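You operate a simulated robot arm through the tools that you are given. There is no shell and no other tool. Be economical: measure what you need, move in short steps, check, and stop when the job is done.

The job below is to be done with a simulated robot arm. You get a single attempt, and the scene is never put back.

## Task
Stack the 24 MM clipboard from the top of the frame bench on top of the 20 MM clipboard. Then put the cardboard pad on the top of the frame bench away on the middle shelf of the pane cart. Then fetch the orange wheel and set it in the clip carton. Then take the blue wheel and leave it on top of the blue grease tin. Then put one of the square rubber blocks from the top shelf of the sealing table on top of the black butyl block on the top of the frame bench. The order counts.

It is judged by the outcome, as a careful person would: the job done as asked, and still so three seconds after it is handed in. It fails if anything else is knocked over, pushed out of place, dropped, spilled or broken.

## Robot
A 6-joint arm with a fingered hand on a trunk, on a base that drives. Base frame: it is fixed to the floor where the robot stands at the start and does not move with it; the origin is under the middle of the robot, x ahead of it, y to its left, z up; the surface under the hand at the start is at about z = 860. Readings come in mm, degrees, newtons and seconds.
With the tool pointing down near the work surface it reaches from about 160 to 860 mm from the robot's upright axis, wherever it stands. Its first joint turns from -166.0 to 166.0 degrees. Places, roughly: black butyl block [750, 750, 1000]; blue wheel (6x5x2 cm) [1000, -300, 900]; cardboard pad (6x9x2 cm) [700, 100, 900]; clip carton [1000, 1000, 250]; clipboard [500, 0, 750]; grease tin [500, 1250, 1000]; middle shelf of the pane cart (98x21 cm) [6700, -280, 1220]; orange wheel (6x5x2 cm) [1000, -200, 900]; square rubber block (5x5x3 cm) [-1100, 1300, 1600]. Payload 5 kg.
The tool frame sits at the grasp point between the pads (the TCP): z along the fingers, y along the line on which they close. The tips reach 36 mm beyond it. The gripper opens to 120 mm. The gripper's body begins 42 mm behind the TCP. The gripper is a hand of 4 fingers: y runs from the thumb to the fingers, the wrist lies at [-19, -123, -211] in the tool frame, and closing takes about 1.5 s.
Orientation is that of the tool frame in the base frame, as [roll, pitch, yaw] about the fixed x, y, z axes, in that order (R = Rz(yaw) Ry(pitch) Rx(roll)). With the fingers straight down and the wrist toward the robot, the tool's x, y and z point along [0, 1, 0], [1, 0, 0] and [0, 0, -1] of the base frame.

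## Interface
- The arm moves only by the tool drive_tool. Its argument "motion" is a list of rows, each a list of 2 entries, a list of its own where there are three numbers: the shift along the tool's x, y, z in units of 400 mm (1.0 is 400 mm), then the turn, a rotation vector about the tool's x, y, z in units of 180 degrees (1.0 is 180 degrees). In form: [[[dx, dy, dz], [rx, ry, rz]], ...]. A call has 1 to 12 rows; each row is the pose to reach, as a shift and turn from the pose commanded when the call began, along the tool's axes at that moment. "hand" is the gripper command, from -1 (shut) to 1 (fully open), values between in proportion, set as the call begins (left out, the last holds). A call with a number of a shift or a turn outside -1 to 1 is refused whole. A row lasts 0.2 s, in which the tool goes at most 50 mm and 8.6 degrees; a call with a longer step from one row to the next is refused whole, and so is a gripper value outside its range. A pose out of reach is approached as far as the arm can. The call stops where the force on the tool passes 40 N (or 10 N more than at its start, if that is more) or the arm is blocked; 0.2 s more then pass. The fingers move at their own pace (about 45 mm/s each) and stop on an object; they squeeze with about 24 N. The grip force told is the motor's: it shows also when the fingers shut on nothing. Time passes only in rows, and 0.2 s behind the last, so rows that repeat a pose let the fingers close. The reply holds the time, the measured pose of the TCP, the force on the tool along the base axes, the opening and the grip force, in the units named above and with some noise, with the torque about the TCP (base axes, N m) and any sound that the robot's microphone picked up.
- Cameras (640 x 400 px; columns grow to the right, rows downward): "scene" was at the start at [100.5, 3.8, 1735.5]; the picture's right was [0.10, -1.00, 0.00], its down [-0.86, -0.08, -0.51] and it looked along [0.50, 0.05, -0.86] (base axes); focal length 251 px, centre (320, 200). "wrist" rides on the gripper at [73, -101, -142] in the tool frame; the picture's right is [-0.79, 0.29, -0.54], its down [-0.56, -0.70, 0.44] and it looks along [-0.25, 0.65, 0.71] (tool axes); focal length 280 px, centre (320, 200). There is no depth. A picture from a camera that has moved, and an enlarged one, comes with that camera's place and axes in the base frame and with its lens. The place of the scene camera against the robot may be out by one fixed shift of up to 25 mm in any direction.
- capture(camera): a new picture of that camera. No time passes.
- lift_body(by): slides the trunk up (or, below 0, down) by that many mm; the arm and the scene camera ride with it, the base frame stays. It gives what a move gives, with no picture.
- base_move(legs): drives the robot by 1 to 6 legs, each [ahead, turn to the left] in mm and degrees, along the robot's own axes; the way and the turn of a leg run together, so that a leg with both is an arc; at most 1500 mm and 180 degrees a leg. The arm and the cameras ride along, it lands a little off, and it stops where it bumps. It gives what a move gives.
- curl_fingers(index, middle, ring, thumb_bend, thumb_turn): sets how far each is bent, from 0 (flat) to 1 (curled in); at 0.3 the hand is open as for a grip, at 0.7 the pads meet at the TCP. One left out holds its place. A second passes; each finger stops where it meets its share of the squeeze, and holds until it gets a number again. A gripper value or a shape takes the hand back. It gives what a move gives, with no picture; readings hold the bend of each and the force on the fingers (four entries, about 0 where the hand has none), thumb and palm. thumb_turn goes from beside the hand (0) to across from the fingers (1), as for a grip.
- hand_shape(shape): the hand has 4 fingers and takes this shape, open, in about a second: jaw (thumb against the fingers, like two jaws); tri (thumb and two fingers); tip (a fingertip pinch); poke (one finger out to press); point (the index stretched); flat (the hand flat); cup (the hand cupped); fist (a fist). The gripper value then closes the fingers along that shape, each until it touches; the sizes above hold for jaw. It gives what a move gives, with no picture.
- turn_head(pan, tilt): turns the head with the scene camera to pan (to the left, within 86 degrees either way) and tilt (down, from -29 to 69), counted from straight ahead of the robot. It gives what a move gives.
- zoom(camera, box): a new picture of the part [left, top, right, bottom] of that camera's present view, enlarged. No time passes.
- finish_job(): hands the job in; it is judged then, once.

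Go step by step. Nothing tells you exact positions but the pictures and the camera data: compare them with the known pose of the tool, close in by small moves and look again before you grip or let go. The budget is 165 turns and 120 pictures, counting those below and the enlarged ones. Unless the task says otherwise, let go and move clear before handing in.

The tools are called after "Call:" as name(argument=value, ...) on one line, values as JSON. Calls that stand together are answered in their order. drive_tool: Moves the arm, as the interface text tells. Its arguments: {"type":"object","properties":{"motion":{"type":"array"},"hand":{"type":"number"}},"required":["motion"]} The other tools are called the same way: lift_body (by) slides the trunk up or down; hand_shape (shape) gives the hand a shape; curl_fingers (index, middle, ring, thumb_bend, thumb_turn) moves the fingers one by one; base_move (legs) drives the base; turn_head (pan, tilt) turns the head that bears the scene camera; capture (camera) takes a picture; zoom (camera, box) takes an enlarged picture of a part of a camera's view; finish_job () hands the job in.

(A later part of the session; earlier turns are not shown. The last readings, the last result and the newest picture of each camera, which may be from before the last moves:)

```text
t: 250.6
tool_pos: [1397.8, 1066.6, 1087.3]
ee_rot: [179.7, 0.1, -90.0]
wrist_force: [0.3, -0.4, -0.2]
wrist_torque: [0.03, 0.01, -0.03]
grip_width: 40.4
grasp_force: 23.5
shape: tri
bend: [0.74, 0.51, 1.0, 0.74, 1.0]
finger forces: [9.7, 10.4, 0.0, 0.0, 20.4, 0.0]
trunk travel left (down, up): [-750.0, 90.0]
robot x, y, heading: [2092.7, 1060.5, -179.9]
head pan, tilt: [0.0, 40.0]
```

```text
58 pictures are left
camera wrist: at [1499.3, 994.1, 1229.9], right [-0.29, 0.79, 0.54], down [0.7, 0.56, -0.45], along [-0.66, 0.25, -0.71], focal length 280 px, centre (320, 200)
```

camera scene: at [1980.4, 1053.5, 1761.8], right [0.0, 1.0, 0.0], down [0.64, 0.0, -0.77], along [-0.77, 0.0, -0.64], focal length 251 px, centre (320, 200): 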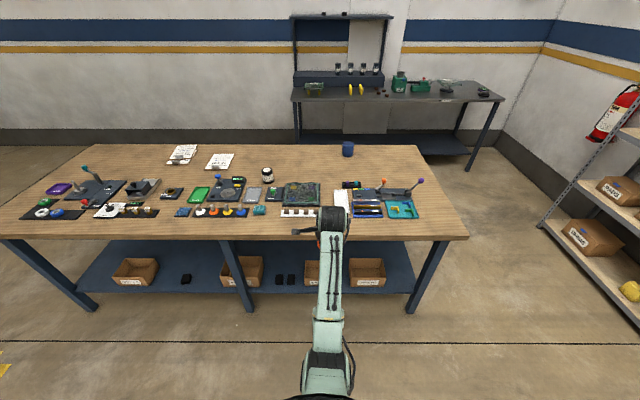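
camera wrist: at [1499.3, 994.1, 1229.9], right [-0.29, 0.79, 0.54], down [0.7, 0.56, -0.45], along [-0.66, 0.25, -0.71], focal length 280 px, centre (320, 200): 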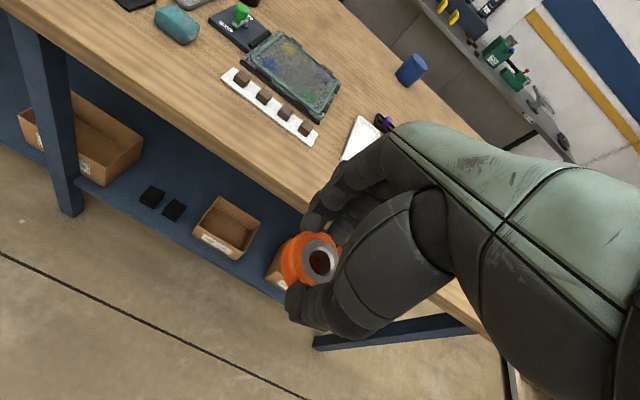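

The clip carton's opening is centred near [1015, 1030]. Lowering the trunk in two steps and looking again.

Call:
lift_body(by=-400)

Call:
lift_body(by=-200)

Call:
capture(camera="wrist")

Call:
capture(camera="scene")

```text
t: 254.4
tool_pos: [1398.0, 1067.4, 688.0]
ee_rot: [179.7, 0.1, -89.9]
wrist_force: [-0.9, -0.2, -0.7]
wrist_torque: [0.01, 0.01, 0.05]
grip_width: 40.1
grasp_force: 24.1
shape: tri
bend: [0.74, 0.51, 1.0, 0.74, 1.0]
finger forces: [9.7, 10.5, 0.1, 0.0, 20.3, 0.1]
trunk travel left (down, up): [-350.0, 490.0]
robot x, y, heading: [2089.6, 1053.6, -179.9]
head pan, tilt: [0.0, 40.0]
```

```text
t: 256.6
tool_pos: [1398.0, 1066.3, 488.0]
ee_rot: [179.7, 0.1, -90.1]
wrist_force: [-0.8, -0.3, -0.7]
wrist_torque: [0.0, -0.01, -0.01]
grip_width: 40.2
grasp_force: 24.1
shape: tri
bend: [0.74, 0.51, 1.0, 0.74, 1.0]
finger forces: [9.7, 10.4, 0.0, 0.0, 20.4, 0.0]
trunk travel left (down, up): [-150.0, 690.0]
robot x, y, heading: [2089.1, 1056.3, -179.9]
head pan, tilt: [0.0, 40.0]
```

```text
57 pictures are left
camera wrist: at [1499.4, 994.1, 630.0], right [-0.29, 0.79, 0.54], down [0.7, 0.56, -0.45], along [-0.66, 0.25, -0.71], focal length 280 px, centre (320, 200)
```

wrist: 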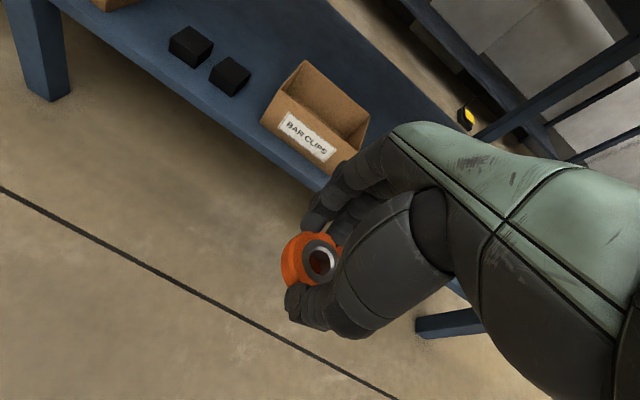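

```text
56 pictures are left
camera scene: at [1980.6, 1053.5, 1161.8], right [0.0, 1.0, 0.0], down [0.64, 0.0, -0.77], along [-0.77, 0.0, -0.64], focal length 251 px, centre (320, 200)
```

scene: 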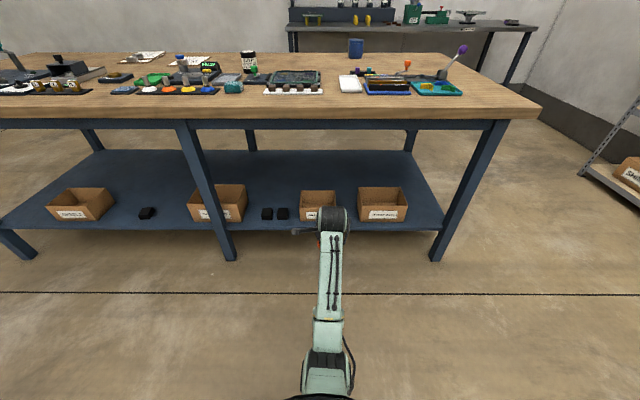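

Rim height is 350 and the opening spans x 952–1092, y 957–1120. I'll lower to just above the rim, centre sideways, and roll in.

Call:
drive_tool(motion=[[[0.035, 0, 0], [0, 0, 0]], [[0.07, 0, 0], [0, 0, 0]], [[0.07, 0, 0], [0, 0, 0]]])

Call:
lift_body(by=-55)

Call:
base_move(legs=[[365, 0]])

Call:
capture(camera="wrist")

Call:
capture(camera="scene")

```text
t: 257.4
tool_pos: [1397.4, 1039.1, 487.4]
ee_rot: [179.7, 0.1, -90.0]
wrist_force: [0.6, 0.1, 0.7]
wrist_torque: [0.03, 0.02, 0.02]
grip_width: 40.6
grasp_force: 23.8
shape: tri
bend: [0.74, 0.51, 1.0, 0.74, 1.0]
finger forces: [9.7, 10.4, 0.0, 0.1, 20.4, 0.1]
trunk travel left (down, up): [-150.0, 690.0]
robot x, y, heading: [2091.4, 1059.3, -180.1]
head pan, tilt: [0.0, 40.0]
```

```text
t: 258.4
tool_pos: [1398.0, 1038.5, 433.6]
ee_rot: [179.6, 0.1, -90.1]
wrist_force: [-1.2, -0.4, -0.6]
wrist_torque: [-0.05, 0.01, -0.04]
grip_width: 40.3
grasp_force: 24.2
shape: tri
bend: [0.74, 0.51, 1.0, 0.74, 1.0]
finger forces: [9.7, 10.4, 0.0, 0.0, 20.4, 0.0]
trunk travel left (down, up): [-95.0, 745.0]
robot x, y, heading: [2091.1, 1056.2, -180.1]
head pan, tilt: [0.0, 40.0]
```

```text
t: 260.9
tool_pos: [1030.0, 1038.4, 433.4]
ee_rot: [179.7, 0.0, -90.0]
wrist_force: [-0.4, 0.3, 0.1]
wrist_torque: [0.02, -0.03, 0.01]
grip_width: 40.5
grasp_force: 24.3
shape: tri
bend: [0.74, 0.51, 1.0, 0.74, 1.0]
finger forces: [9.6, 10.4, 0.0, 0.1, 20.4, 0.1]
trunk travel left (down, up): [-95.0, 745.0]
robot x, y, heading: [1721.3, 1057.5, -180.0]
head pan, tilt: [0.0, 40.0]
```

```text
55 pictures are left
camera wrist: at [1131.2, 965.6, 575.1], right [-0.28, 0.79, 0.54], down [0.7, 0.56, -0.45], along [-0.66, 0.25, -0.71], focal length 280 px, centre (320, 200)
```

wrist: 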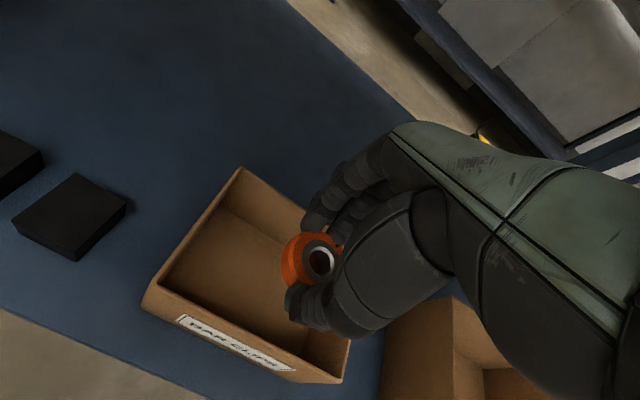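

```text
54 pictures are left
camera scene: at [1612.3, 1052.9, 1106.8], right [0.0, 1.0, 0.0], down [0.64, 0.0, -0.77], along [-0.77, 0.0, -0.64], focal length 251 px, centre (320, 200)
```

scene: 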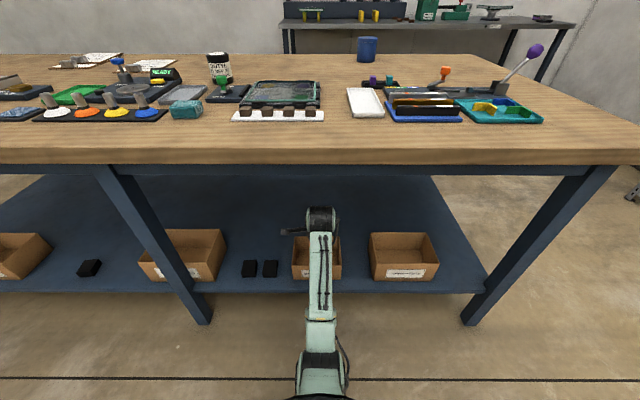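

The hand is over the carton. I'll shift 25 mm inward and lower the wheel inside, slowly.

Call:
drive_tool(motion=[[[0, 0.0625, 0], [0, 0, 0]], [[0, 0.0625, 0.06], [0, 0, 0]], [[0, 0.0625, 0.12], [0, 0, 0]], [[0, 0.0625, 0.18], [0, 0, 0]], [[0, 0.0625, 0.24], [0, 0, 0]], [[0, 0.0625, 0.27], [0, 0, 0]], [[0, 0.0625, 0.29], [0, 0, 0]], [[0, 0.0625, 0.29], [0, 0, 0]]])

Call:
capture(camera="wrist")

```text
t: 262.7
tool_pos: [1004.6, 1039.1, 315.9]
ee_rot: [179.7, 0.2, -90.1]
wrist_force: [1.2, 0.1, -0.8]
wrist_torque: [-0.01, -0.01, -0.01]
grip_width: 40.3
grasp_force: 24.3
shape: tri
bend: [0.74, 0.51, 1.0, 0.74, 1.0]
finger forces: [9.7, 11.6, 0.1, 0.0, 20.8, 0.0]
trunk travel left (down, up): [-95.0, 745.0]
robot x, y, heading: [1725.0, 1054.8, -180.0]
head pan, tilt: [0.0, 40.0]
```

```text
53 pictures are left
camera wrist: at [1105.8, 966.5, 458.9], right [-0.29, 0.79, 0.54], down [0.7, 0.56, -0.45], along [-0.66, 0.25, -0.71], focal length 280 px, centre (320, 200)
```

wrist: 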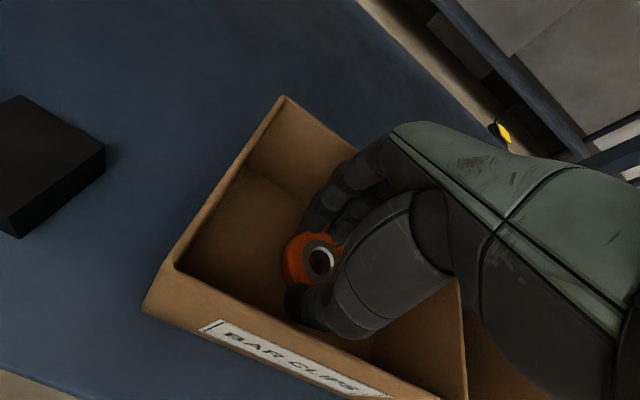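

Inside the carton with no contact yet. Continuing down in small steps.

Call:
drive_tool(motion=[[[0, 0, 0.01], [0, 0, 0]], [[0, 0, 0.02], [0, 0, 0]], [[0, 0, 0.03], [0, 0, 0]]])

```text
t: 263.5
tool_pos: [1003.6, 1039.4, 305.6]
ee_rot: [179.7, 0.0, -90.0]
wrist_force: [0.4, -0.5, 0.4]
wrist_torque: [0.05, -0.02, -0.01]
grip_width: 40.1
grasp_force: 24.0
shape: tri
bend: [0.74, 0.51, 1.0, 0.74, 1.0]
finger forces: [9.9, 11.2, 0.0, 0.1, 20.8, 0.0]
trunk travel left (down, up): [-95.0, 745.0]
robot x, y, heading: [1721.4, 1058.2, -179.8]
head pan, tilt: [0.0, 40.0]
```

Call:
drive_tool(motion=[[[0, 0, 0.01], [0, 0, 0]], [[0, 0, 0.02], [0, 0, 0]], [[0, 0, 0.03], [0, 0, 0]]])

Call:
capture(camera="wrist")

```text
t: 264.3
tool_pos: [1003.9, 1038.5, 295.7]
ee_rot: [179.5, 0.1, -90.0]
wrist_force: [4.4, 0.4, 8.9]
wrist_torque: [0.01, 0.02, -0.01]
grip_width: 40.5
grasp_force: 24.1
shape: tri
bend: [0.74, 0.52, 1.0, 0.74, 1.0]
finger forces: [9.9, 13.5, 0.1, 0.1, 23.6, 0.0]
trunk travel left (down, up): [-95.0, 745.0]
robot x, y, heading: [1725.9, 1057.4, -179.9]
head pan, tilt: [0.0, 40.0]
```

```text
52 pictures are left
camera wrist: at [1105.2, 966.0, 437.0], right [-0.28, 0.79, 0.55], down [0.7, 0.56, -0.45], along [-0.66, 0.25, -0.71], focal length 280 px, centre (320, 200)
```

wrist: 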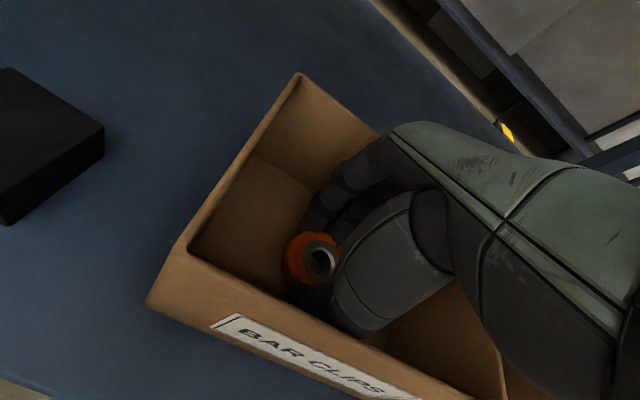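

The wheel touches the carton floor. I'll release with a small opening, then rise.

Call:
drive_tool(motion=[[[0, 0, -0.006], [0, 0, 0]], [[0, 0, -0.006], [0, 0, 0]], [[0, 0, -0.006], [0, 0, 0]], [[0, 0, -0.006], [0, 0, 0]], [[0, 0, -0.006], [0, 0, 0]]], hand=0.25)

Call:
drive_tool(motion=[[[0, 0, -0.03], [0, 0, 0]], [[0, 0, -0.1], [0, 0, 0]], [[0, 0, -0.2], [0, 0, 0]], [[0, 0, -0.3], [0, 0, 0]], [[0, -0.06, -0.38], [0, 0, 0]], [[0, -0.06, -0.38], [0, 0, 0]]])

Call:
capture(camera="wrist")

```text
t: 265.5
tool_pos: [1004.2, 1038.7, 295.0]
ee_rot: [179.7, 0.1, -90.0]
wrist_force: [-0.3, -0.5, 0.0]
wrist_torque: [0.01, -0.13, -0.14]
grip_width: 59.0
grasp_force: 0.0
shape: tri
bend: [0.73, 0.5, 0.99, 0.64, 1.0]
finger forces: [0.0, 26.2, 0.0, 0.1, 25.9, 0.0]
trunk travel left (down, up): [-95.0, 745.0]
robot x, y, heading: [1724.8, 1055.0, -180.1]
head pan, tilt: [0.0, 40.0]
```

```text
t: 266.9
tool_pos: [1029.9, 1037.9, 447.2]
ee_rot: [179.7, 0.0, -90.0]
wrist_force: [0.2, 0.4, -2.4]
wrist_torque: [-0.02, 0.02, 0.0]
grip_width: 59.5
grasp_force: 0.1
shape: tri
bend: [0.73, 0.5, 0.99, 0.64, 1.0]
finger forces: [0.1, 25.4, 0.0, 0.1, 25.2, 0.1]
trunk travel left (down, up): [-95.0, 745.0]
robot x, y, heading: [1725.8, 1058.3, -180.0]
head pan, tilt: [0.0, 40.0]
```

```text
51 pictures are left
camera wrist: at [1130.9, 965.2, 590.1], right [-0.28, 0.79, 0.54], down [0.7, 0.56, -0.45], along [-0.66, 0.25, -0.71], focal length 280 px, centre (320, 200)
```

wrist: 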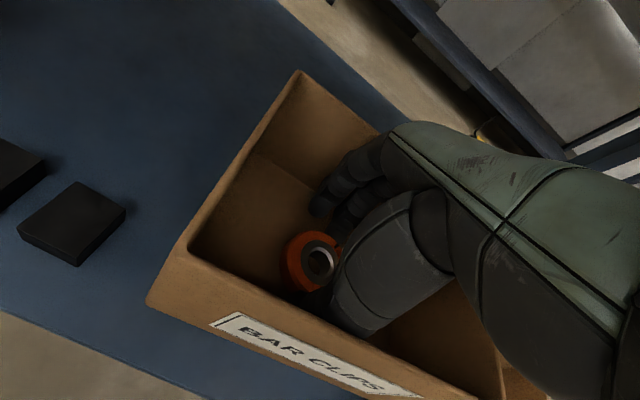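

The carton came up with the hand: the opened fingers braced against its walls. I'll lower it straight back to the same spot before doing anything else.

Call:
drive_tool(motion=[[[0, 0.06, 0.06], [0, 0, 0]], [[0, 0.06, 0.14], [0, 0, 0]], [[0, 0.06, 0.22], [0, 0, 0]], [[0, 0.06, 0.3], [0, 0, 0]], [[0, 0.06, 0.345], [0, 0, 0]], [[0, 0.06, 0.365], [0, 0, 0]], [[0, 0.06, 0.378], [0, 0, 0]], [[0, 0.06, 0.378], [0, 0, 0]]])

Call:
capture(camera="wrist")

Call:
zoom(camera="scene", box=[220, 180, 460, 320])

```text
t: 268.7
tool_pos: [1003.6, 1037.3, 296.4]
ee_rot: [179.7, 0.1, -90.0]
wrist_force: [0.0, -0.1, -2.2]
wrist_torque: [-0.01, 0.03, 0.01]
grip_width: 59.8
grasp_force: 0.1
shape: tri
bend: [0.73, 0.5, 0.99, 0.64, 1.0]
finger forces: [0.0, 25.1, 0.0, 0.0, 25.0, 0.0]
trunk travel left (down, up): [-95.0, 745.0]
robot x, y, heading: [1722.3, 1055.6, -179.8]
head pan, tilt: [0.0, 40.0]
```

```text
50 pictures are left
camera wrist: at [1105.7, 965.7, 438.2], right [-0.28, 0.79, 0.54], down [0.7, 0.56, -0.45], along [-0.66, 0.25, -0.71], focal length 280 px, centre (320, 200)
```

wrist: 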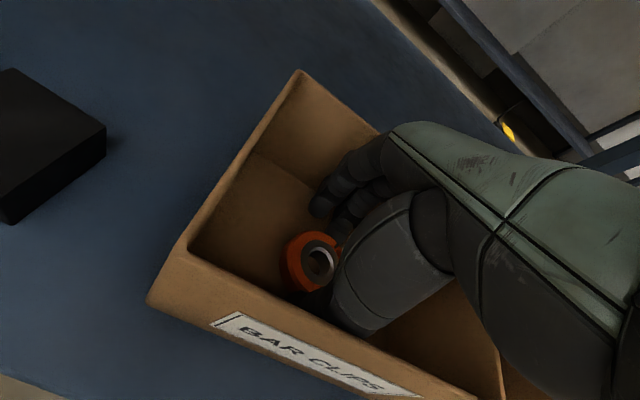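

```text
2.67 times, centred on (340, 250) of scene
camera zoom: at [1612.2, 1052.9, 1106.8], right [0.0, 1.0, 0.0], down [0.64, 0.0, -0.77], along [-0.77, 0.0, -0.64], focal length 669 px, centre (267, 67)
```

zoom: 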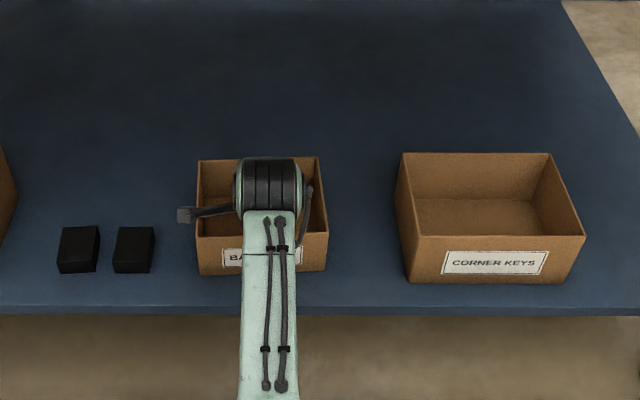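

It's nearly down but its weight still hangs on the hand; a few millimetres more.

Call:
drive_tool(motion=[[[0, 0, 0.005], [0, 0, 0]], [[0, 0, 0.01], [0, 0, 0]], [[0, 0, 0.01], [0, 0, 0]]])

```text
t: 269.5
tool_pos: [1003.9, 1039.1, 295.1]
ee_rot: [179.5, 0.1, -90.0]
wrist_force: [0.8, -0.3, 15.6]
wrist_torque: [0.0, -1.12, -0.15]
grip_width: 60.7
grasp_force: 0.1
shape: tri
bend: [0.73, 0.51, 0.99, 0.64, 1.0]
finger forces: [0.0, 31.6, 0.0, 0.0, 31.3, 0.0]
trunk travel left (down, up): [-95.0, 745.0]
robot x, y, heading: [1724.6, 1057.0, -179.8]
head pan, tilt: [0.0, 40.0]
```

Seated again. I'll narrow the hand slightly to free it from the walls without gripping the wheel, and read the finger forces.

Call:
drive_tool(motion=[[[0, 0, -0.004], [0, 0, 0]], [[0, 0, -0.004], [0, 0, 0]], [[0, 0, -0.004], [0, 0, 0]], [[0, 0, -0.004], [0, 0, 0]]], hand=-0.15)

Call:
zoom(camera="wrist", box=[200, 130, 440, 330])

```text
t: 270.5
tool_pos: [1005.5, 1039.2, 292.9]
ee_rot: [179.8, 0.1, -90.0]
wrist_force: [-0.8, 0.0, -1.0]
wrist_torque: [0.01, 0.0, 0.05]
grip_width: 41.5
grasp_force: 25.0
shape: tri
bend: [0.74, 0.54, 1.0, 0.72, 1.0]
finger forces: [10.1, 10.8, 0.0, 0.1, 21.9, 0.0]
trunk travel left (down, up): [-95.0, 745.0]
robot x, y, heading: [1723.1, 1053.4, -179.9]
head pan, tilt: [0.0, 40.0]
```

```text
2.00 times, centred on (320, 230) of wrist
camera zoom: at [1105.8, 965.7, 435.4], right [-0.29, 0.79, 0.54], down [0.7, 0.56, -0.45], along [-0.66, 0.25, -0.71], focal length 561 px, centre (320, 140)
```

zoom: 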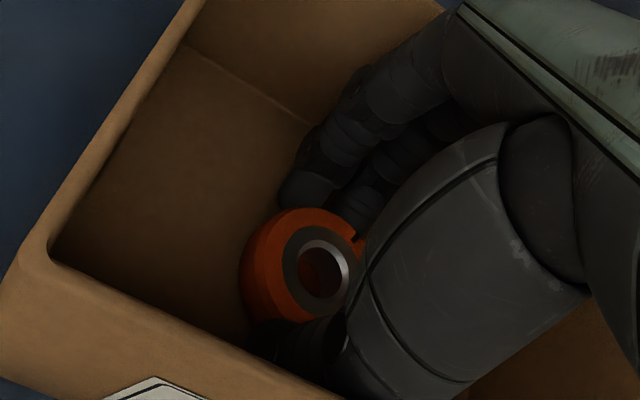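

It re-gripped the wheel at 41 mm and jammed at 59 mm, so I'll use an opening between the two.

Call:
drive_tool(motion=[[[0, 0, 0], [0, 0, 0]], [[0, 0, 0], [0, 0, 0]], [[0, 0, 0], [0, 0, 0]], [[0, 0, 0], [0, 0, 0]]], hand=0.02)

```text
t: 271.5
tool_pos: [1004.1, 1037.3, 293.8]
ee_rot: [179.8, 0.0, -90.0]
wrist_force: [0.5, -0.5, -1.0]
wrist_torque: [-0.03, -0.1, 0.02]
grip_width: 52.4
grasp_force: 0.0
shape: tri
bend: [0.74, 0.51, 0.99, 0.69, 1.0]
finger forces: [0.0, 18.3, 0.0, 0.0, 16.7, 0.0]
trunk travel left (down, up): [-95.0, 745.0]
robot x, y, heading: [1722.9, 1055.5, -179.9]
head pan, tilt: [0.0, 40.0]
```

The carton floor is too narrow front-to-back for the fingers to open. I'll re-grip the wheel, lift it out checking the carton stays, rotate the hand to close along the carton's long side, and go back in.

Call:
drive_tool(motion=[[[0, 0, 0], [0, 0, 0]], [[0, 0, 0], [0, 0, 0]], [[0, 0, 0], [0, 0, 0]], [[0, 0, 0], [0, 0, 0]], [[0, -0.008, 0], [0, 0, 0]], [[0, -0.008, -0.02], [0, 0, 0]], [[0, -0.008, -0.05], [0, 0, 0]], [[0, -0.008, -0.05], [0, 0, 0]]], hand=-1)

Call:
capture(camera="wrist")

```text
t: 273.3
tool_pos: [1007.8, 1038.0, 314.1]
ee_rot: [179.7, 0.1, -90.0]
wrist_force: [-0.2, 0.0, -0.2]
wrist_torque: [-0.03, -0.04, 0.0]
grip_width: 41.0
grasp_force: 24.6
shape: tri
bend: [0.74, 0.53, 1.0, 0.73, 1.0]
finger forces: [10.0, 10.9, 0.1, 0.0, 21.7, 0.1]
trunk travel left (down, up): [-95.0, 745.0]
robot x, y, heading: [1728.1, 1055.6, -180.1]
head pan, tilt: [0.0, 40.0]
```

```text
47 pictures are left
camera wrist: at [1109.0, 965.7, 455.9], right [-0.28, 0.79, 0.54], down [0.7, 0.56, -0.45], along [-0.66, 0.25, -0.71], focal length 280 px, centre (320, 200)
```

wrist: 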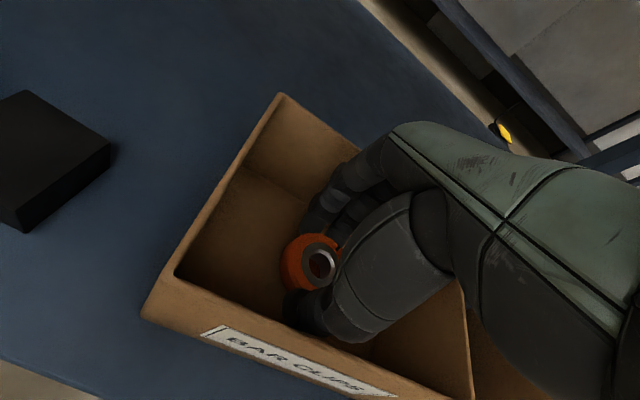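

The carton stays put. Lifting clear of the rim and rotating the hand 60°.

Call:
drive_tool(motion=[[[0, 0, -0.11], [0, 0, 0]], [[0, 0, -0.22], [0, 0, 0]], [[0, -0.025, -0.25], [0, 0, -0.045]], [[0, -0.025, -0.25], [0, 0, -0.09]], [[0, -0.025, -0.25], [0, 0, -0.135]], [[0, -0.025, -0.25], [0, 0, -0.18]], [[0, -0.025, -0.25], [0, 0, -0.225]], [[0, -0.025, -0.25], [0, 0, -0.27]], [[0, -0.025, -0.25], [0, 0, -0.315]], [[0, -0.025, -0.25], [0, 0, -0.36]], [[0, -0.025, -0.25], [0, 0, -0.36]]])

Call:
capture(camera="wrist")

Call:
zoom(camera="scene", box=[220, 180, 460, 320])

```text
t: 275.7
tool_pos: [1019.0, 1037.5, 413.8]
ee_rot: [179.9, 0.2, -25.1]
wrist_force: [0.2, 0.1, 0.3]
wrist_torque: [-0.02, 0.0, -0.02]
grip_width: 41.3
grasp_force: 23.9
shape: tri
bend: [0.74, 0.53, 1.0, 0.73, 1.0]
finger forces: [10.0, 10.9, 0.0, 0.0, 21.5, 0.1]
trunk travel left (down, up): [-95.0, 745.0]
robot x, y, heading: [1723.6, 1061.3, -180.0]
head pan, tilt: [0.0, 40.0]
```

```text
46 pictures are left
camera wrist: at [1127.2, 1099.1, 555.9], right [-0.83, 0.07, 0.55], down [-0.21, 0.87, -0.44], along [-0.51, -0.48, -0.71], focal length 280 px, centre (320, 200)
```

wrist: 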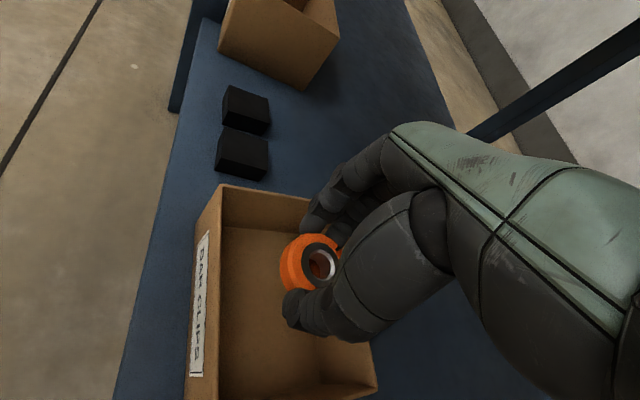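

```text
2.67 times, centred on (340, 250) of scene
camera zoom: at [1612.3, 1052.9, 1106.8], right [0.0, 1.0, 0.0], down [0.64, 0.0, -0.77], along [-0.77, 0.0, -0.64], focal length 669 px, centre (267, 67)
```

zoom: 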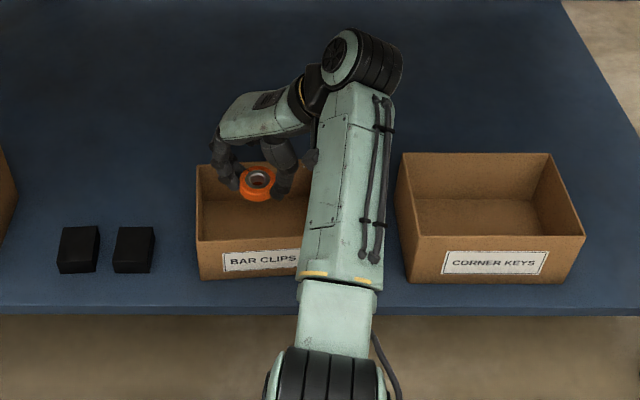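

The hand is now turned along the carton. Lowering back in.

Call:
drive_tool(motion=[[[-0.0165, -0.006, 0.05], [0, 0, 0]], [[-0.0165, -0.006, 0.12], [0, 0, 0]], [[-0.0165, -0.006, 0.19], [0, 0, 0]], [[-0.0165, -0.006, 0.25], [0, 0, 0]], [[-0.0165, -0.006, 0.28], [0, 0, 0]], [[-0.0165, -0.006, 0.295], [0, 0, 0]], [[-0.0165, -0.006, 0.295], [0, 0, 0]]])

Call:
zoom(camera="scene", box=[260, 180, 400, 300])

```text
t: 277.3
tool_pos: [1012.8, 1044.1, 295.2]
ee_rot: [179.9, 0.3, -25.2]
wrist_force: [0.0, 0.1, -1.0]
wrist_torque: [-0.03, -0.01, 0.01]
grip_width: 41.3
grasp_force: 23.9
shape: tri
bend: [0.74, 0.53, 1.0, 0.73, 1.0]
finger forces: [9.9, 11.0, 0.1, 0.0, 21.6, 0.0]
trunk travel left (down, up): [-95.0, 745.0]
robot x, y, heading: [1726.1, 1054.9, -180.1]
head pan, tilt: [0.0, 40.0]
```

```text
3.33 times, centred on (330, 240) of scene
camera zoom: at [1612.3, 1052.9, 1106.8], right [0.0, 1.0, 0.0], down [0.64, 0.0, -0.77], along [-0.77, 0.0, -0.64], focal length 836 px, centre (287, 67)
```

zoom: 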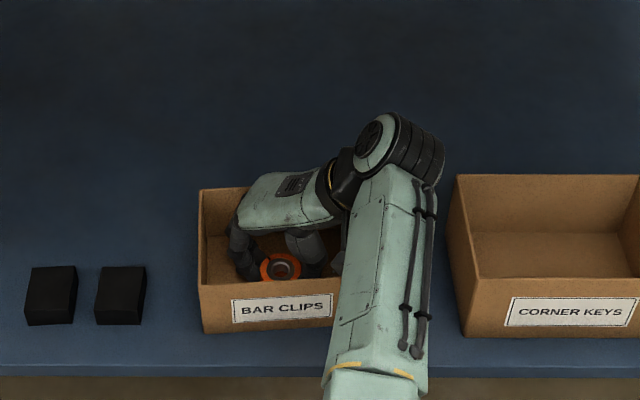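

Room around the hand now. A touch lower, then a small opening.

Call:
drive_tool(motion=[[[0, 0, 0.006], [0, 0, 0]], [[0, 0, 0.012], [0, 0, 0]], [[0, 0, 0.012], [0, 0, 0]]])

Call:
drive_tool(motion=[[[0, 0, 0], [0, 0, 0]], [[0, 0, 0], [0, 0, 0]], [[0, 0, 0], [0, 0, 0]], [[0, 0, 0], [0, 0, 0]]], hand=0.1)

Call:
zoom(camera="scene", box=[260, 180, 400, 300])

```text
t: 278.1
tool_pos: [1012.8, 1043.8, 291.8]
ee_rot: [179.8, 0.6, -25.2]
wrist_force: [1.1, -0.4, 9.2]
wrist_torque: [0.04, -0.07, 0.0]
grip_width: 41.1
grasp_force: 24.4
shape: tri
bend: [0.74, 0.53, 1.0, 0.73, 1.0]
finger forces: [10.7, 11.6, 0.0, 0.0, 24.4, 0.1]
trunk travel left (down, up): [-95.0, 745.0]
robot x, y, heading: [1725.0, 1055.8, -179.5]
head pan, tilt: [0.0, 40.0]
```

```text
t: 279.1
tool_pos: [1012.7, 1043.4, 292.7]
ee_rot: [179.9, 0.5, -25.2]
wrist_force: [-0.9, -1.6, 10.1]
wrist_torque: [0.04, -0.09, 0.01]
grip_width: 62.2
grasp_force: 0.1
shape: tri
bend: [0.74, 0.43, 0.99, 0.71, 1.0]
finger forces: [2.7, 0.6, 0.0, 0.1, 7.2, 0.0]
trunk travel left (down, up): [-95.0, 745.0]
robot x, y, heading: [1725.0, 1055.4, -180.2]
head pan, tilt: [0.0, 40.0]
```

```text
3.33 times, centred on (330, 240) of scene
camera zoom: at [1613.4, 1052.8, 1107.0], right [0.0, 1.0, 0.0], down [0.64, 0.0, -0.77], along [-0.77, 0.0, -0.64], focal length 836 px, centre (287, 67)
```

zoom: 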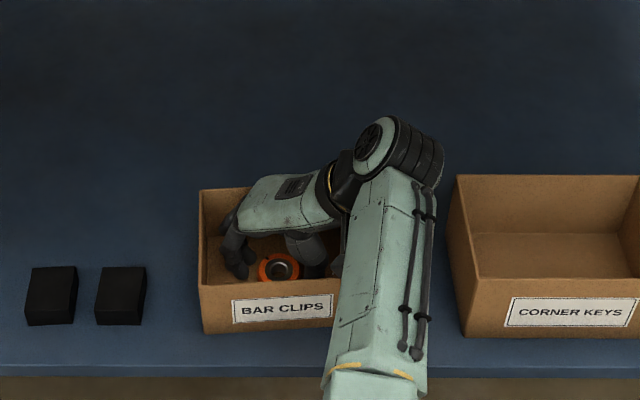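

Partly released; I'll ease the downward push and open slightly more, watching the forces.

Call:
drive_tool(motion=[[[0, 0, -0.008], [0, 0, 0]], [[0, 0, -0.008], [0, 0, 0]], [[0, 0, -0.008], [0, 0, 0]]], hand=0.2)

```text
t: 279.9
tool_pos: [1012.8, 1043.8, 293.0]
ee_rot: [179.9, 0.3, -25.2]
wrist_force: [0.0, 0.5, 0.1]
wrist_torque: [0.02, -0.05, 0.01]
grip_width: 71.5
grasp_force: 0.0
shape: tri
bend: [0.74, 0.41, 0.99, 0.65, 1.0]
finger forces: [0.0, 0.1, 0.1, 0.0, 0.0, 0.1]
trunk travel left (down, up): [-95.0, 745.0]
robot x, y, heading: [1722.3, 1052.5, -179.9]
head pan, tilt: [0.0, 40.0]
```

All forces are zero. Lifting a little and checking that nothing comes along.

Call:
drive_tool(motion=[[[0, 0, -0.04], [0, 0, 0]], [[0, 0, -0.08], [0, 0, 0]], [[0, 0, -0.16], [0, 0, 0]], [[0, 0, -0.25], [0, 0, 0]], [[0, 0, -0.34], [0, 0, 0]], [[0, 0, -0.34], [0, 0, 0]]])

Call:
zoom(camera="scene", box=[220, 180, 460, 320])

Call:
capture(camera="wrist")

```text
t: 281.3
tool_pos: [1013.1, 1042.6, 430.9]
ee_rot: [179.9, 0.2, -25.2]
wrist_force: [0.4, -0.2, -0.1]
wrist_torque: [0.0, 0.01, -0.04]
grip_width: 71.6
grasp_force: 0.1
shape: tri
bend: [0.74, 0.41, 0.99, 0.65, 1.0]
finger forces: [0.1, 0.0, 0.0, 0.0, 0.0, 0.0]
trunk travel left (down, up): [-95.0, 745.0]
robot x, y, heading: [1725.5, 1054.9, -180.0]
head pan, tilt: [0.0, 40.0]
```

```text
2.67 times, centred on (340, 250) of scene
camera zoom: at [1612.5, 1052.9, 1106.8], right [0.0, 1.0, 0.0], down [0.64, 0.0, -0.77], along [-0.77, 0.0, -0.64], focal length 669 px, centre (267, 67)
```

zoom: 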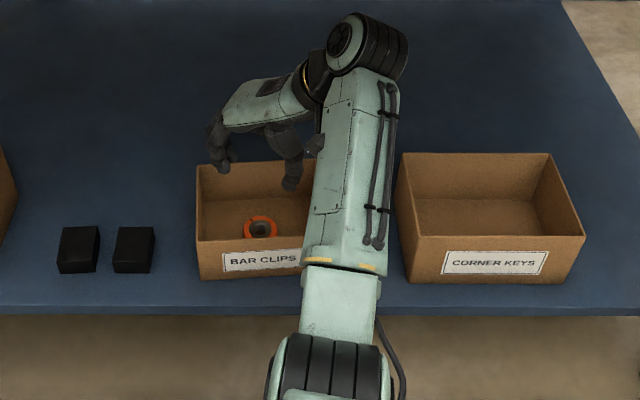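

```text
41 pictures are left
camera wrist: at [1122.4, 1103.4, 573.1], right [-0.83, 0.07, 0.55], down [-0.21, 0.87, -0.44], along [-0.51, -0.48, -0.71], focal length 280 px, centre (320, 200)
```

wrist: 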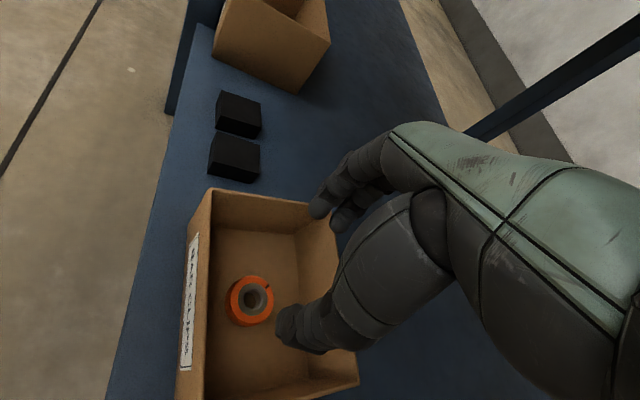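

The orange wheel lies in the clip carton and the carton stands in its place. Now I'll back out, raise the trunk, turn the hand back, and return to the wheel tray for the blue wheel.

Call:
base_move(legs=[[-370, 0]])

Call:
lift_body(by=400)

Call:
lift_body(by=255)

Call:
drive_tool(motion=[[[0, 0, 0], [0, 0, 0.045]], [[0, 0, 0], [0, 0, 0.09]], [[0, 0, 0], [0, 0, 0.135]], [[0, 0, 0], [0, 0, 0.18]], [[0, 0, 0], [0, 0, 0.225]], [[0, 0, 0], [0, 0, 0.27]], [[0, 0, 0], [0, 0, 0.315]], [[0, 0, 0], [0, 0, 0.36]], [[0, 0, 0], [0, 0, 0.36]]], hand=1)

Call:
base_move(legs=[[0, 90], [1340, 0], [0, -90], [340, 0]])

Call:
capture(camera="wrist")

```text
t: 283.8
tool_pos: [1383.2, 1041.8, 431.1]
ee_rot: [179.8, 0.2, -25.0]
wrist_force: [-0.3, 0.3, 0.2]
wrist_torque: [0.01, 0.02, 0.0]
grip_width: 71.9
grasp_force: 0.1
shape: tri
bend: [0.74, 0.41, 0.99, 0.65, 1.0]
finger forces: [0.0, 0.0, 0.0, 0.0, 0.0, 0.1]
trunk travel left (down, up): [-95.0, 745.0]
robot x, y, heading: [2090.5, 1056.0, -179.8]
head pan, tilt: [0.0, 40.0]
```

```text
t: 287.7
tool_pos: [1383.2, 1042.2, 830.6]
ee_rot: [180.0, 0.2, -25.0]
wrist_force: [0.1, 0.5, 0.5]
wrist_torque: [-0.02, 0.01, -0.01]
grip_width: 71.6
grasp_force: 0.0
shape: tri
bend: [0.74, 0.41, 0.99, 0.65, 1.0]
finger forces: [0.0, 0.0, 0.0, 0.0, 0.0, 0.1]
trunk travel left (down, up): [-495.0, 345.0]
robot x, y, heading: [2091.2, 1051.9, -179.7]
head pan, tilt: [0.0, 40.0]
```

```text
t: 290.3
tool_pos: [1382.9, 1042.6, 1087.1]
ee_rot: [179.8, 0.3, -25.0]
wrist_force: [-0.2, 0.2, -0.3]
wrist_torque: [-0.03, 0.01, 0.01]
grip_width: 71.7
grasp_force: 0.0
shape: tri
bend: [0.74, 0.41, 0.99, 0.65, 1.0]
finger forces: [0.0, 0.0, 0.0, 0.0, 0.0, 0.0]
trunk travel left (down, up): [-750.0, 90.0]
robot x, y, heading: [2095.1, 1055.6, -179.6]
head pan, tilt: [0.0, 40.0]
```

```text
t: 292.3
tool_pos: [1382.5, 1042.4, 1084.5]
ee_rot: [179.6, 0.1, -89.9]
wrist_force: [1.0, 0.2, -0.1]
wrist_torque: [0.01, 0.0, 0.04]
grip_width: 119.6
grasp_force: 0.0
shape: tri
bend: [0.3, 0.3, 0.99, 0.3, 0.98]
finger forces: [0.1, 0.0, 0.0, 0.0, 0.0, 0.0]
trunk travel left (down, up): [-750.0, 90.0]
robot x, y, heading: [2091.8, 1055.7, -179.6]
head pan, tilt: [0.0, 40.0]
```

```text
t: 310.7
tool_pos: [1033.1, -279.1, 1085.1]
ee_rot: [179.6, 0.1, -90.9]
wrist_force: [0.7, 0.0, 0.2]
wrist_torque: [0.03, 0.02, 0.0]
grip_width: 119.5
grasp_force: 0.0
shape: tri
bend: [0.3, 0.3, 0.99, 0.3, 0.98]
finger forces: [0.0, 0.0, 0.1, 0.1, 0.0, 0.1]
trunk travel left (down, up): [-750.0, 90.0]
robot x, y, heading: [1744.4, -275.6, 179.3]
head pan, tilt: [0.0, 40.0]
```

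```text
40 pictures are left
camera wrist: at [1133.5, -352.7, 1228.0], right [-0.27, 0.79, 0.54], down [0.71, 0.55, -0.45], along [-0.65, 0.26, -0.71], focal length 280 px, centre (320, 200)
```

wrist: 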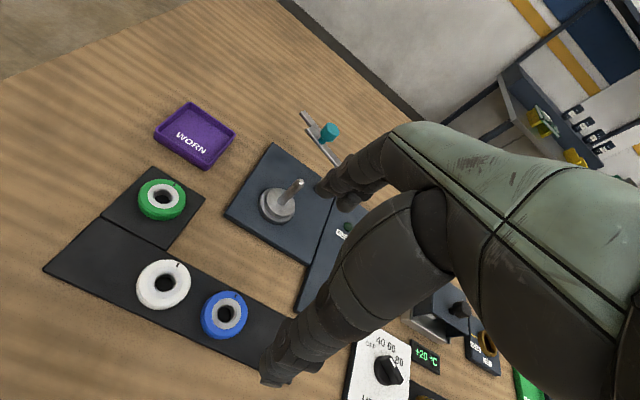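

Blue wheel at about [1049, -284]. Descending over it and gripping.

Call:
drive_tool(motion=[[[0.0125, -0.04, 0.1], [0, 0, 0]], [[0.0125, -0.04, 0.2], [0, 0, 0]], [[0.0125, -0.04, 0.3], [0, 0, 0]], [[0.0125, -0.04, 0.38], [0, 0, 0]], [[0.0125, -0.04, 0.38], [0, 0, 0]]])

Call:
capture(camera="wrist")

```text
t: 311.9
tool_pos: [1048.2, -284.1, 933.7]
ee_rot: [179.6, 0.2, -90.9]
wrist_force: [-0.1, 0.5, -0.4]
wrist_torque: [0.03, 0.03, 0.0]
grip_width: 119.5
grasp_force: 0.2
shape: tri
bend: [0.3, 0.3, 0.99, 0.3, 0.98]
finger forces: [0.0, 0.0, 0.1, 0.0, 0.1, 0.0]
trunk travel left (down, up): [-750.0, 90.0]
robot x, y, heading: [1741.9, -274.6, 179.3]
head pan, tilt: [0.0, 40.0]
```

```text
39 pictures are left
camera wrist: at [1147.7, -358.1, 1075.7], right [-0.27, 0.79, 0.54], down [0.71, 0.55, -0.45], along [-0.65, 0.26, -0.71], focal length 280 px, centre (320, 200)
```

wrist: 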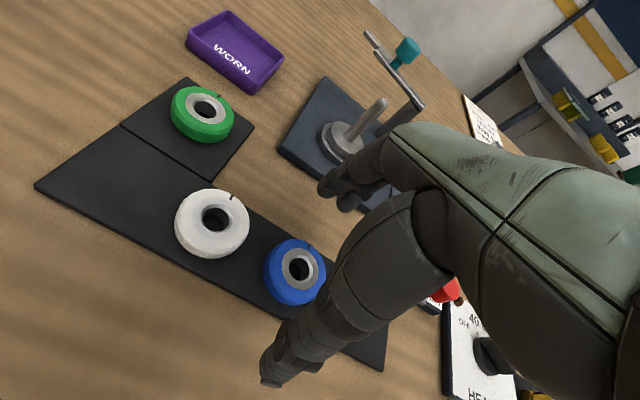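

Well centred. Down and grip, then lift.

Call:
drive_tool(motion=[[[0, 0, 0.04], [0, 0, 0]], [[0, 0, 0.0665], [0, 0, 0]], [[0, 0, 0.0665], [0, 0, 0]]])

Call:
drive_tool(motion=[[[0, 0, 0], [0, 0, 0]], [[0, 0, 0], [0, 0, 0]], [[0, 0, 0], [0, 0, 0]], [[0, 0, 0], [0, 0, 0]], [[0, 0, 0], [0, 0, 0]], [[0, 0, 0], [0, 0, 0]], [[0, 0, 0], [0, 0, 0]], [[0, 0, 0], [0, 0, 0]]], hand=-1)

Call:
drive_tool(motion=[[[0, 0, -0.05], [0, 0, 0]], [[0, 0, -0.15], [0, 0, 0]], [[0, 0, -0.25], [0, 0, 0]], [[0, 0, -0.35], [0, 0, 0]], [[0, 0, -0.45], [0, 0, 0]], [[0, 0, -0.55], [0, 0, 0]], [[0, 0, -0.55], [0, 0, 0]]])

Call:
capture(camera="wrist")

```text
t: 312.7
tool_pos: [1047.7, -283.4, 907.2]
ee_rot: [179.6, 0.2, -90.9]
wrist_force: [-0.5, 0.0, 0.7]
wrist_torque: [0.0, -0.01, -0.04]
grip_width: 119.8
grasp_force: 0.1
shape: tri
bend: [0.3, 0.3, 0.99, 0.3, 0.98]
finger forces: [0.0, 0.0, 0.0, 0.1, 0.0, 0.0]
trunk travel left (down, up): [-750.0, 90.0]
robot x, y, heading: [1744.8, -273.9, 179.2]
head pan, tilt: [0.0, 40.0]
```

```text
t: 314.5
tool_pos: [1048.4, -283.7, 907.1]
ee_rot: [179.6, 0.1, -90.9]
wrist_force: [-0.5, -0.1, 0.1]
wrist_torque: [-0.01, -0.02, 0.03]
grip_width: 42.8
grasp_force: 24.1
shape: tri
bend: [0.74, 0.51, 1.0, 0.73, 1.0]
finger forces: [10.5, 10.5, 0.1, 0.0, 20.3, 0.1]
trunk travel left (down, up): [-750.0, 90.0]
robot x, y, heading: [1745.8, -275.1, 179.6]
head pan, tilt: [0.0, 40.0]
```

```text
t: 316.1
tool_pos: [1048.4, -283.8, 1128.0]
ee_rot: [179.7, 0.1, -90.9]
wrist_force: [0.5, -0.4, 0.1]
wrist_torque: [-0.04, 0.02, -0.02]
grip_width: 42.6
grasp_force: 24.1
shape: tri
bend: [0.74, 0.51, 1.0, 0.73, 1.0]
finger forces: [10.5, 10.5, 0.1, 0.0, 20.4, 0.0]
trunk travel left (down, up): [-750.0, 90.0]
robot x, y, heading: [1742.4, -278.7, 179.2]
head pan, tilt: [0.0, 40.0]
```

```text
38 pictures are left
camera wrist: at [1148.8, -358.2, 1269.8], right [-0.27, 0.79, 0.54], down [0.71, 0.55, -0.45], along [-0.65, 0.26, -0.71], focal length 280 px, centre (320, 200)
```

wrist: 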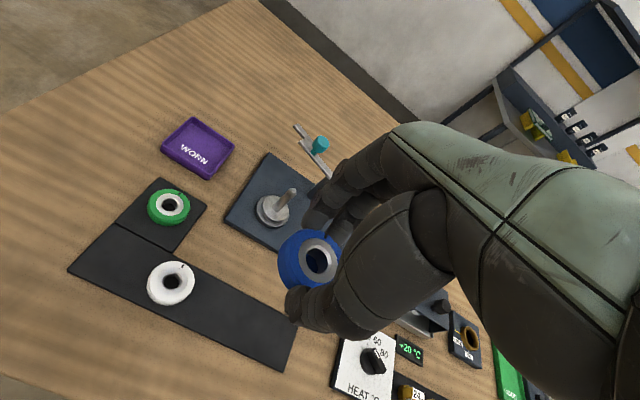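

The blue wheel is held. The grease tin stands near the bench's front edge at roughly [400, 1250], so I'll drive around the right end into the aisle between bench and sealing table.

Call:
base_move(legs=[[-350, 0], [0, 90.7], [1020, 0], [0, -90], [1500, 0], [850, 0]])

Call:
base_move(legs=[[0, -90]])

Call:
turn_head(pan=0, tilt=30)

Call:
capture(camera="scene")

```text
t: 345.4
tool_pos: [-957.4, -1283.8, 1126.7]
ee_rot: [179.7, 0.1, -90.9]
wrist_force: [0.3, 0.2, 0.1]
wrist_torque: [0.02, 0.0, 0.0]
grip_width: 42.3
grasp_force: 24.1
shape: tri
bend: [0.74, 0.51, 1.0, 0.73, 1.0]
finger forces: [10.4, 10.5, 0.1, 0.1, 19.9, 0.0]
trunk travel left (down, up): [-750.0, 90.0]
robot x, y, heading: [-262.7, -1275.5, 179.1]
head pan, tilt: [0.0, 40.0]
```

```text
t: 350.3
tool_pos: [-266.5, -580.9, 1126.6]
ee_rot: [179.6, 0.1, 178.8]
wrist_force: [0.0, -0.8, -0.3]
wrist_torque: [-0.02, -0.02, 0.02]
grip_width: 41.9
grasp_force: 23.9
shape: tri
bend: [0.74, 0.51, 1.0, 0.74, 1.0]
finger forces: [10.2, 10.3, 0.0, 0.1, 19.5, 0.0]
trunk travel left (down, up): [-750.0, 90.0]
robot x, y, heading: [-262.3, -1274.9, 89.1]
head pan, tilt: [0.0, 40.0]
```

```text
t: 351.0
tool_pos: [-266.0, -581.0, 1126.7]
ee_rot: [179.8, 0.1, 178.8]
wrist_force: [0.4, -0.1, -0.2]
wrist_torque: [-0.03, 0.01, 0.0]
grip_width: 42.0
grasp_force: 23.9
shape: tri
bend: [0.74, 0.51, 1.0, 0.74, 1.0]
finger forces: [10.3, 10.3, 0.0, 0.0, 19.5, 0.1]
trunk travel left (down, up): [-750.0, 90.0]
robot x, y, heading: [-260.4, -1276.1, 89.2]
head pan, tilt: [0.0, 30.0]
```

```text
37 pictures are left
camera scene: at [-255.5, -1158.5, 1777.1], right [1.0, -0.02, 0.0], down [-0.01, -0.5, -0.87], along [0.02, 0.87, -0.5], focal length 251 px, centre (320, 200)
```

scene: 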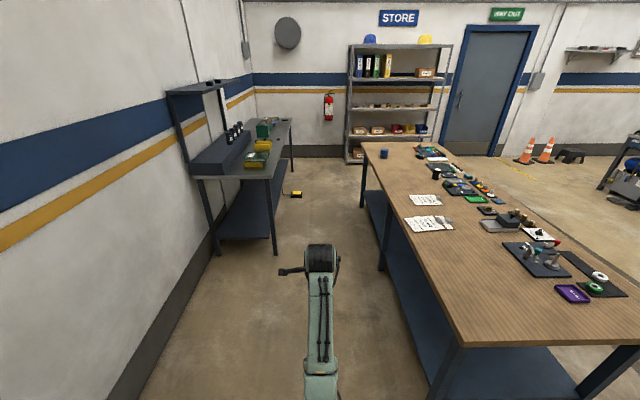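

The aisle is clear. I'll drive to beside the grease tin and turn to face the bench.

Call:
base_move(legs=[[1500, 0], [1020, 0], [0, -89.2]])

Call:
turn_head(pan=0, tilt=50)

Call:
capture(camera="scene")

Call:
capture(camera="wrist")

```text
t: 369.2
tool_pos: [488.9, 1275.0, 1127.0]
ee_rot: [179.7, 0.1, 89.3]
wrist_force: [-0.2, -1.7, -1.1]
wrist_torque: [-0.02, -0.03, 0.0]
grip_width: 41.5
grasp_force: 23.8
shape: tri
bend: [0.74, 0.51, 1.0, 0.74, 1.0]
finger forces: [10.2, 10.4, 0.0, 0.0, 19.2, 0.0]
trunk travel left (down, up): [-750.0, 90.0]
robot x, y, heading: [-211.7, 1262.1, -0.7]
head pan, tilt: [0.0, 30.0]
```

```text
t: 370.0
tool_pos: [489.3, 1274.7, 1127.3]
ee_rot: [179.7, 0.2, 89.3]
wrist_force: [0.4, 0.1, 0.0]
wrist_torque: [-0.01, 0.0, 0.0]
grip_width: 41.7
grasp_force: 23.6
shape: tri
bend: [0.74, 0.51, 1.0, 0.74, 1.0]
finger forces: [10.1, 10.3, 0.0, 0.0, 19.3, 0.0]
trunk travel left (down, up): [-750.0, 90.0]
robot x, y, heading: [-207.6, 1267.5, -0.8]
head pan, tilt: [0.0, 50.0]
```

```text
36 pictures are left
camera scene: at [-95.5, 1261.1, 1747.7], right [-0.01, -1.0, 0.0], down [-0.77, 0.01, -0.64], along [0.64, -0.01, -0.77], focal length 251 px, centre (320, 200)
```

scene: 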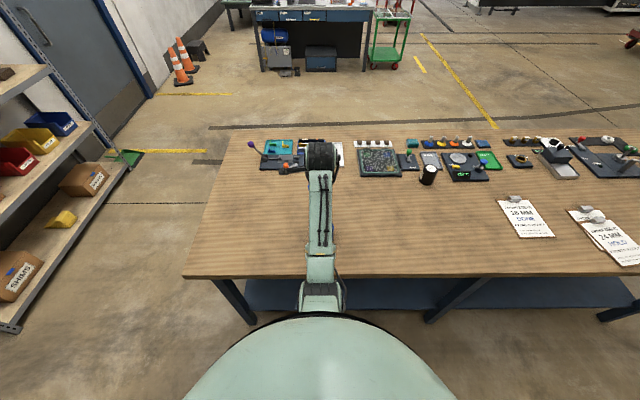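

```text
35 pictures are left
camera wrist: at [387.3, 1349.4, 1269.5], right [0.28, -0.79, 0.54], down [-0.7, -0.55, -0.45], along [0.65, -0.26, -0.71], focal length 280 px, centre (320, 200)
```

wrist: 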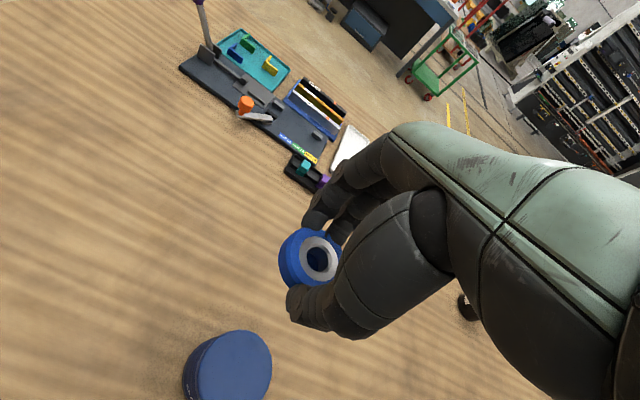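

The tin's lid is visible, about 78 mm wide, near [430, 1253]. I'll move part-way and take a second view to get its height.

Call:
drive_tool(motion=[[[-0.015, -0.035, 0.05], [0, 0, 0]], [[-0.03, -0.075, 0.1], [0, 0, 0]], [[-0.03, -0.075, 0.1], [0, 0, 0]]])

Call:
capture(camera="wrist")

```text
t: 370.8
tool_pos: [459.5, 1263.4, 1086.3]
ee_rot: [179.6, 0.1, 89.3]
wrist_force: [-0.1, 0.1, 0.2]
wrist_torque: [-0.02, 0.01, -0.01]
grip_width: 41.6
grasp_force: 24.0
shape: tri
bend: [0.74, 0.51, 1.0, 0.74, 1.0]
finger forces: [10.4, 10.3, 0.1, 0.0, 19.3, 0.0]
trunk travel left (down, up): [-750.0, 90.0]
robot x, y, heading: [-207.7, 1266.1, -0.5]
head pan, tilt: [0.0, 50.0]
```

```text
34 pictures are left
camera wrist: at [357.6, 1337.7, 1228.8], right [0.28, -0.79, 0.54], down [-0.7, -0.55, -0.45], along [0.65, -0.26, -0.71], focal length 280 px, centre (320, 200)
```

wrist: 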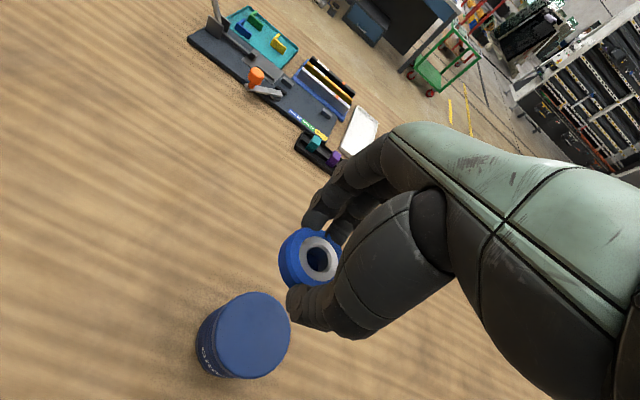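

The lid is at z≈939, centred near [426, 1247]. Moving above it and down close to contact.

Call:
drive_tool(motion=[[[-0.042, -0.083, 0], [0, 0, 0]], [[-0.042, -0.083, 0.08], [0, 0, 0]], [[-0.042, -0.083, 0.16], [0, 0, 0]], [[-0.042, -0.083, 0.22], [0, 0, 0]], [[-0.042, -0.083, 0.235], [0, 0, 0]], [[-0.042, -0.083, 0.235], [0, 0, 0]]])

Call:
capture(camera="wrist")

```text
t: 372.2
tool_pos: [425.0, 1247.0, 992.9]
ee_rot: [179.7, 0.1, 89.4]
wrist_force: [-0.2, -0.1, 0.0]
wrist_torque: [0.0, 0.0, 0.04]
grip_width: 41.4
grasp_force: 24.3
shape: tri
bend: [0.74, 0.51, 1.0, 0.74, 1.0]
finger forces: [10.3, 10.4, 0.0, 0.0, 19.3, 0.0]
trunk travel left (down, up): [-750.0, 90.0]
robot x, y, heading: [-207.5, 1265.6, -0.8]
head pan, tilt: [0.0, 50.0]
```

```text
33 pictures are left
camera wrist: at [324.1, 1320.6, 1134.6], right [0.28, -0.79, 0.54], down [-0.7, -0.55, -0.45], along [0.65, -0.26, -0.71], focal length 280 px, centre (320, 200)
```

wrist: 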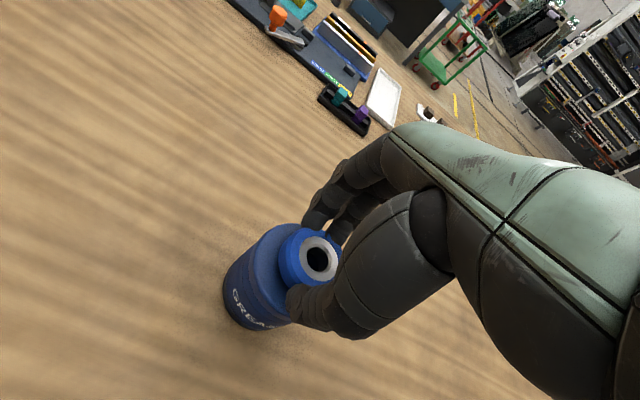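

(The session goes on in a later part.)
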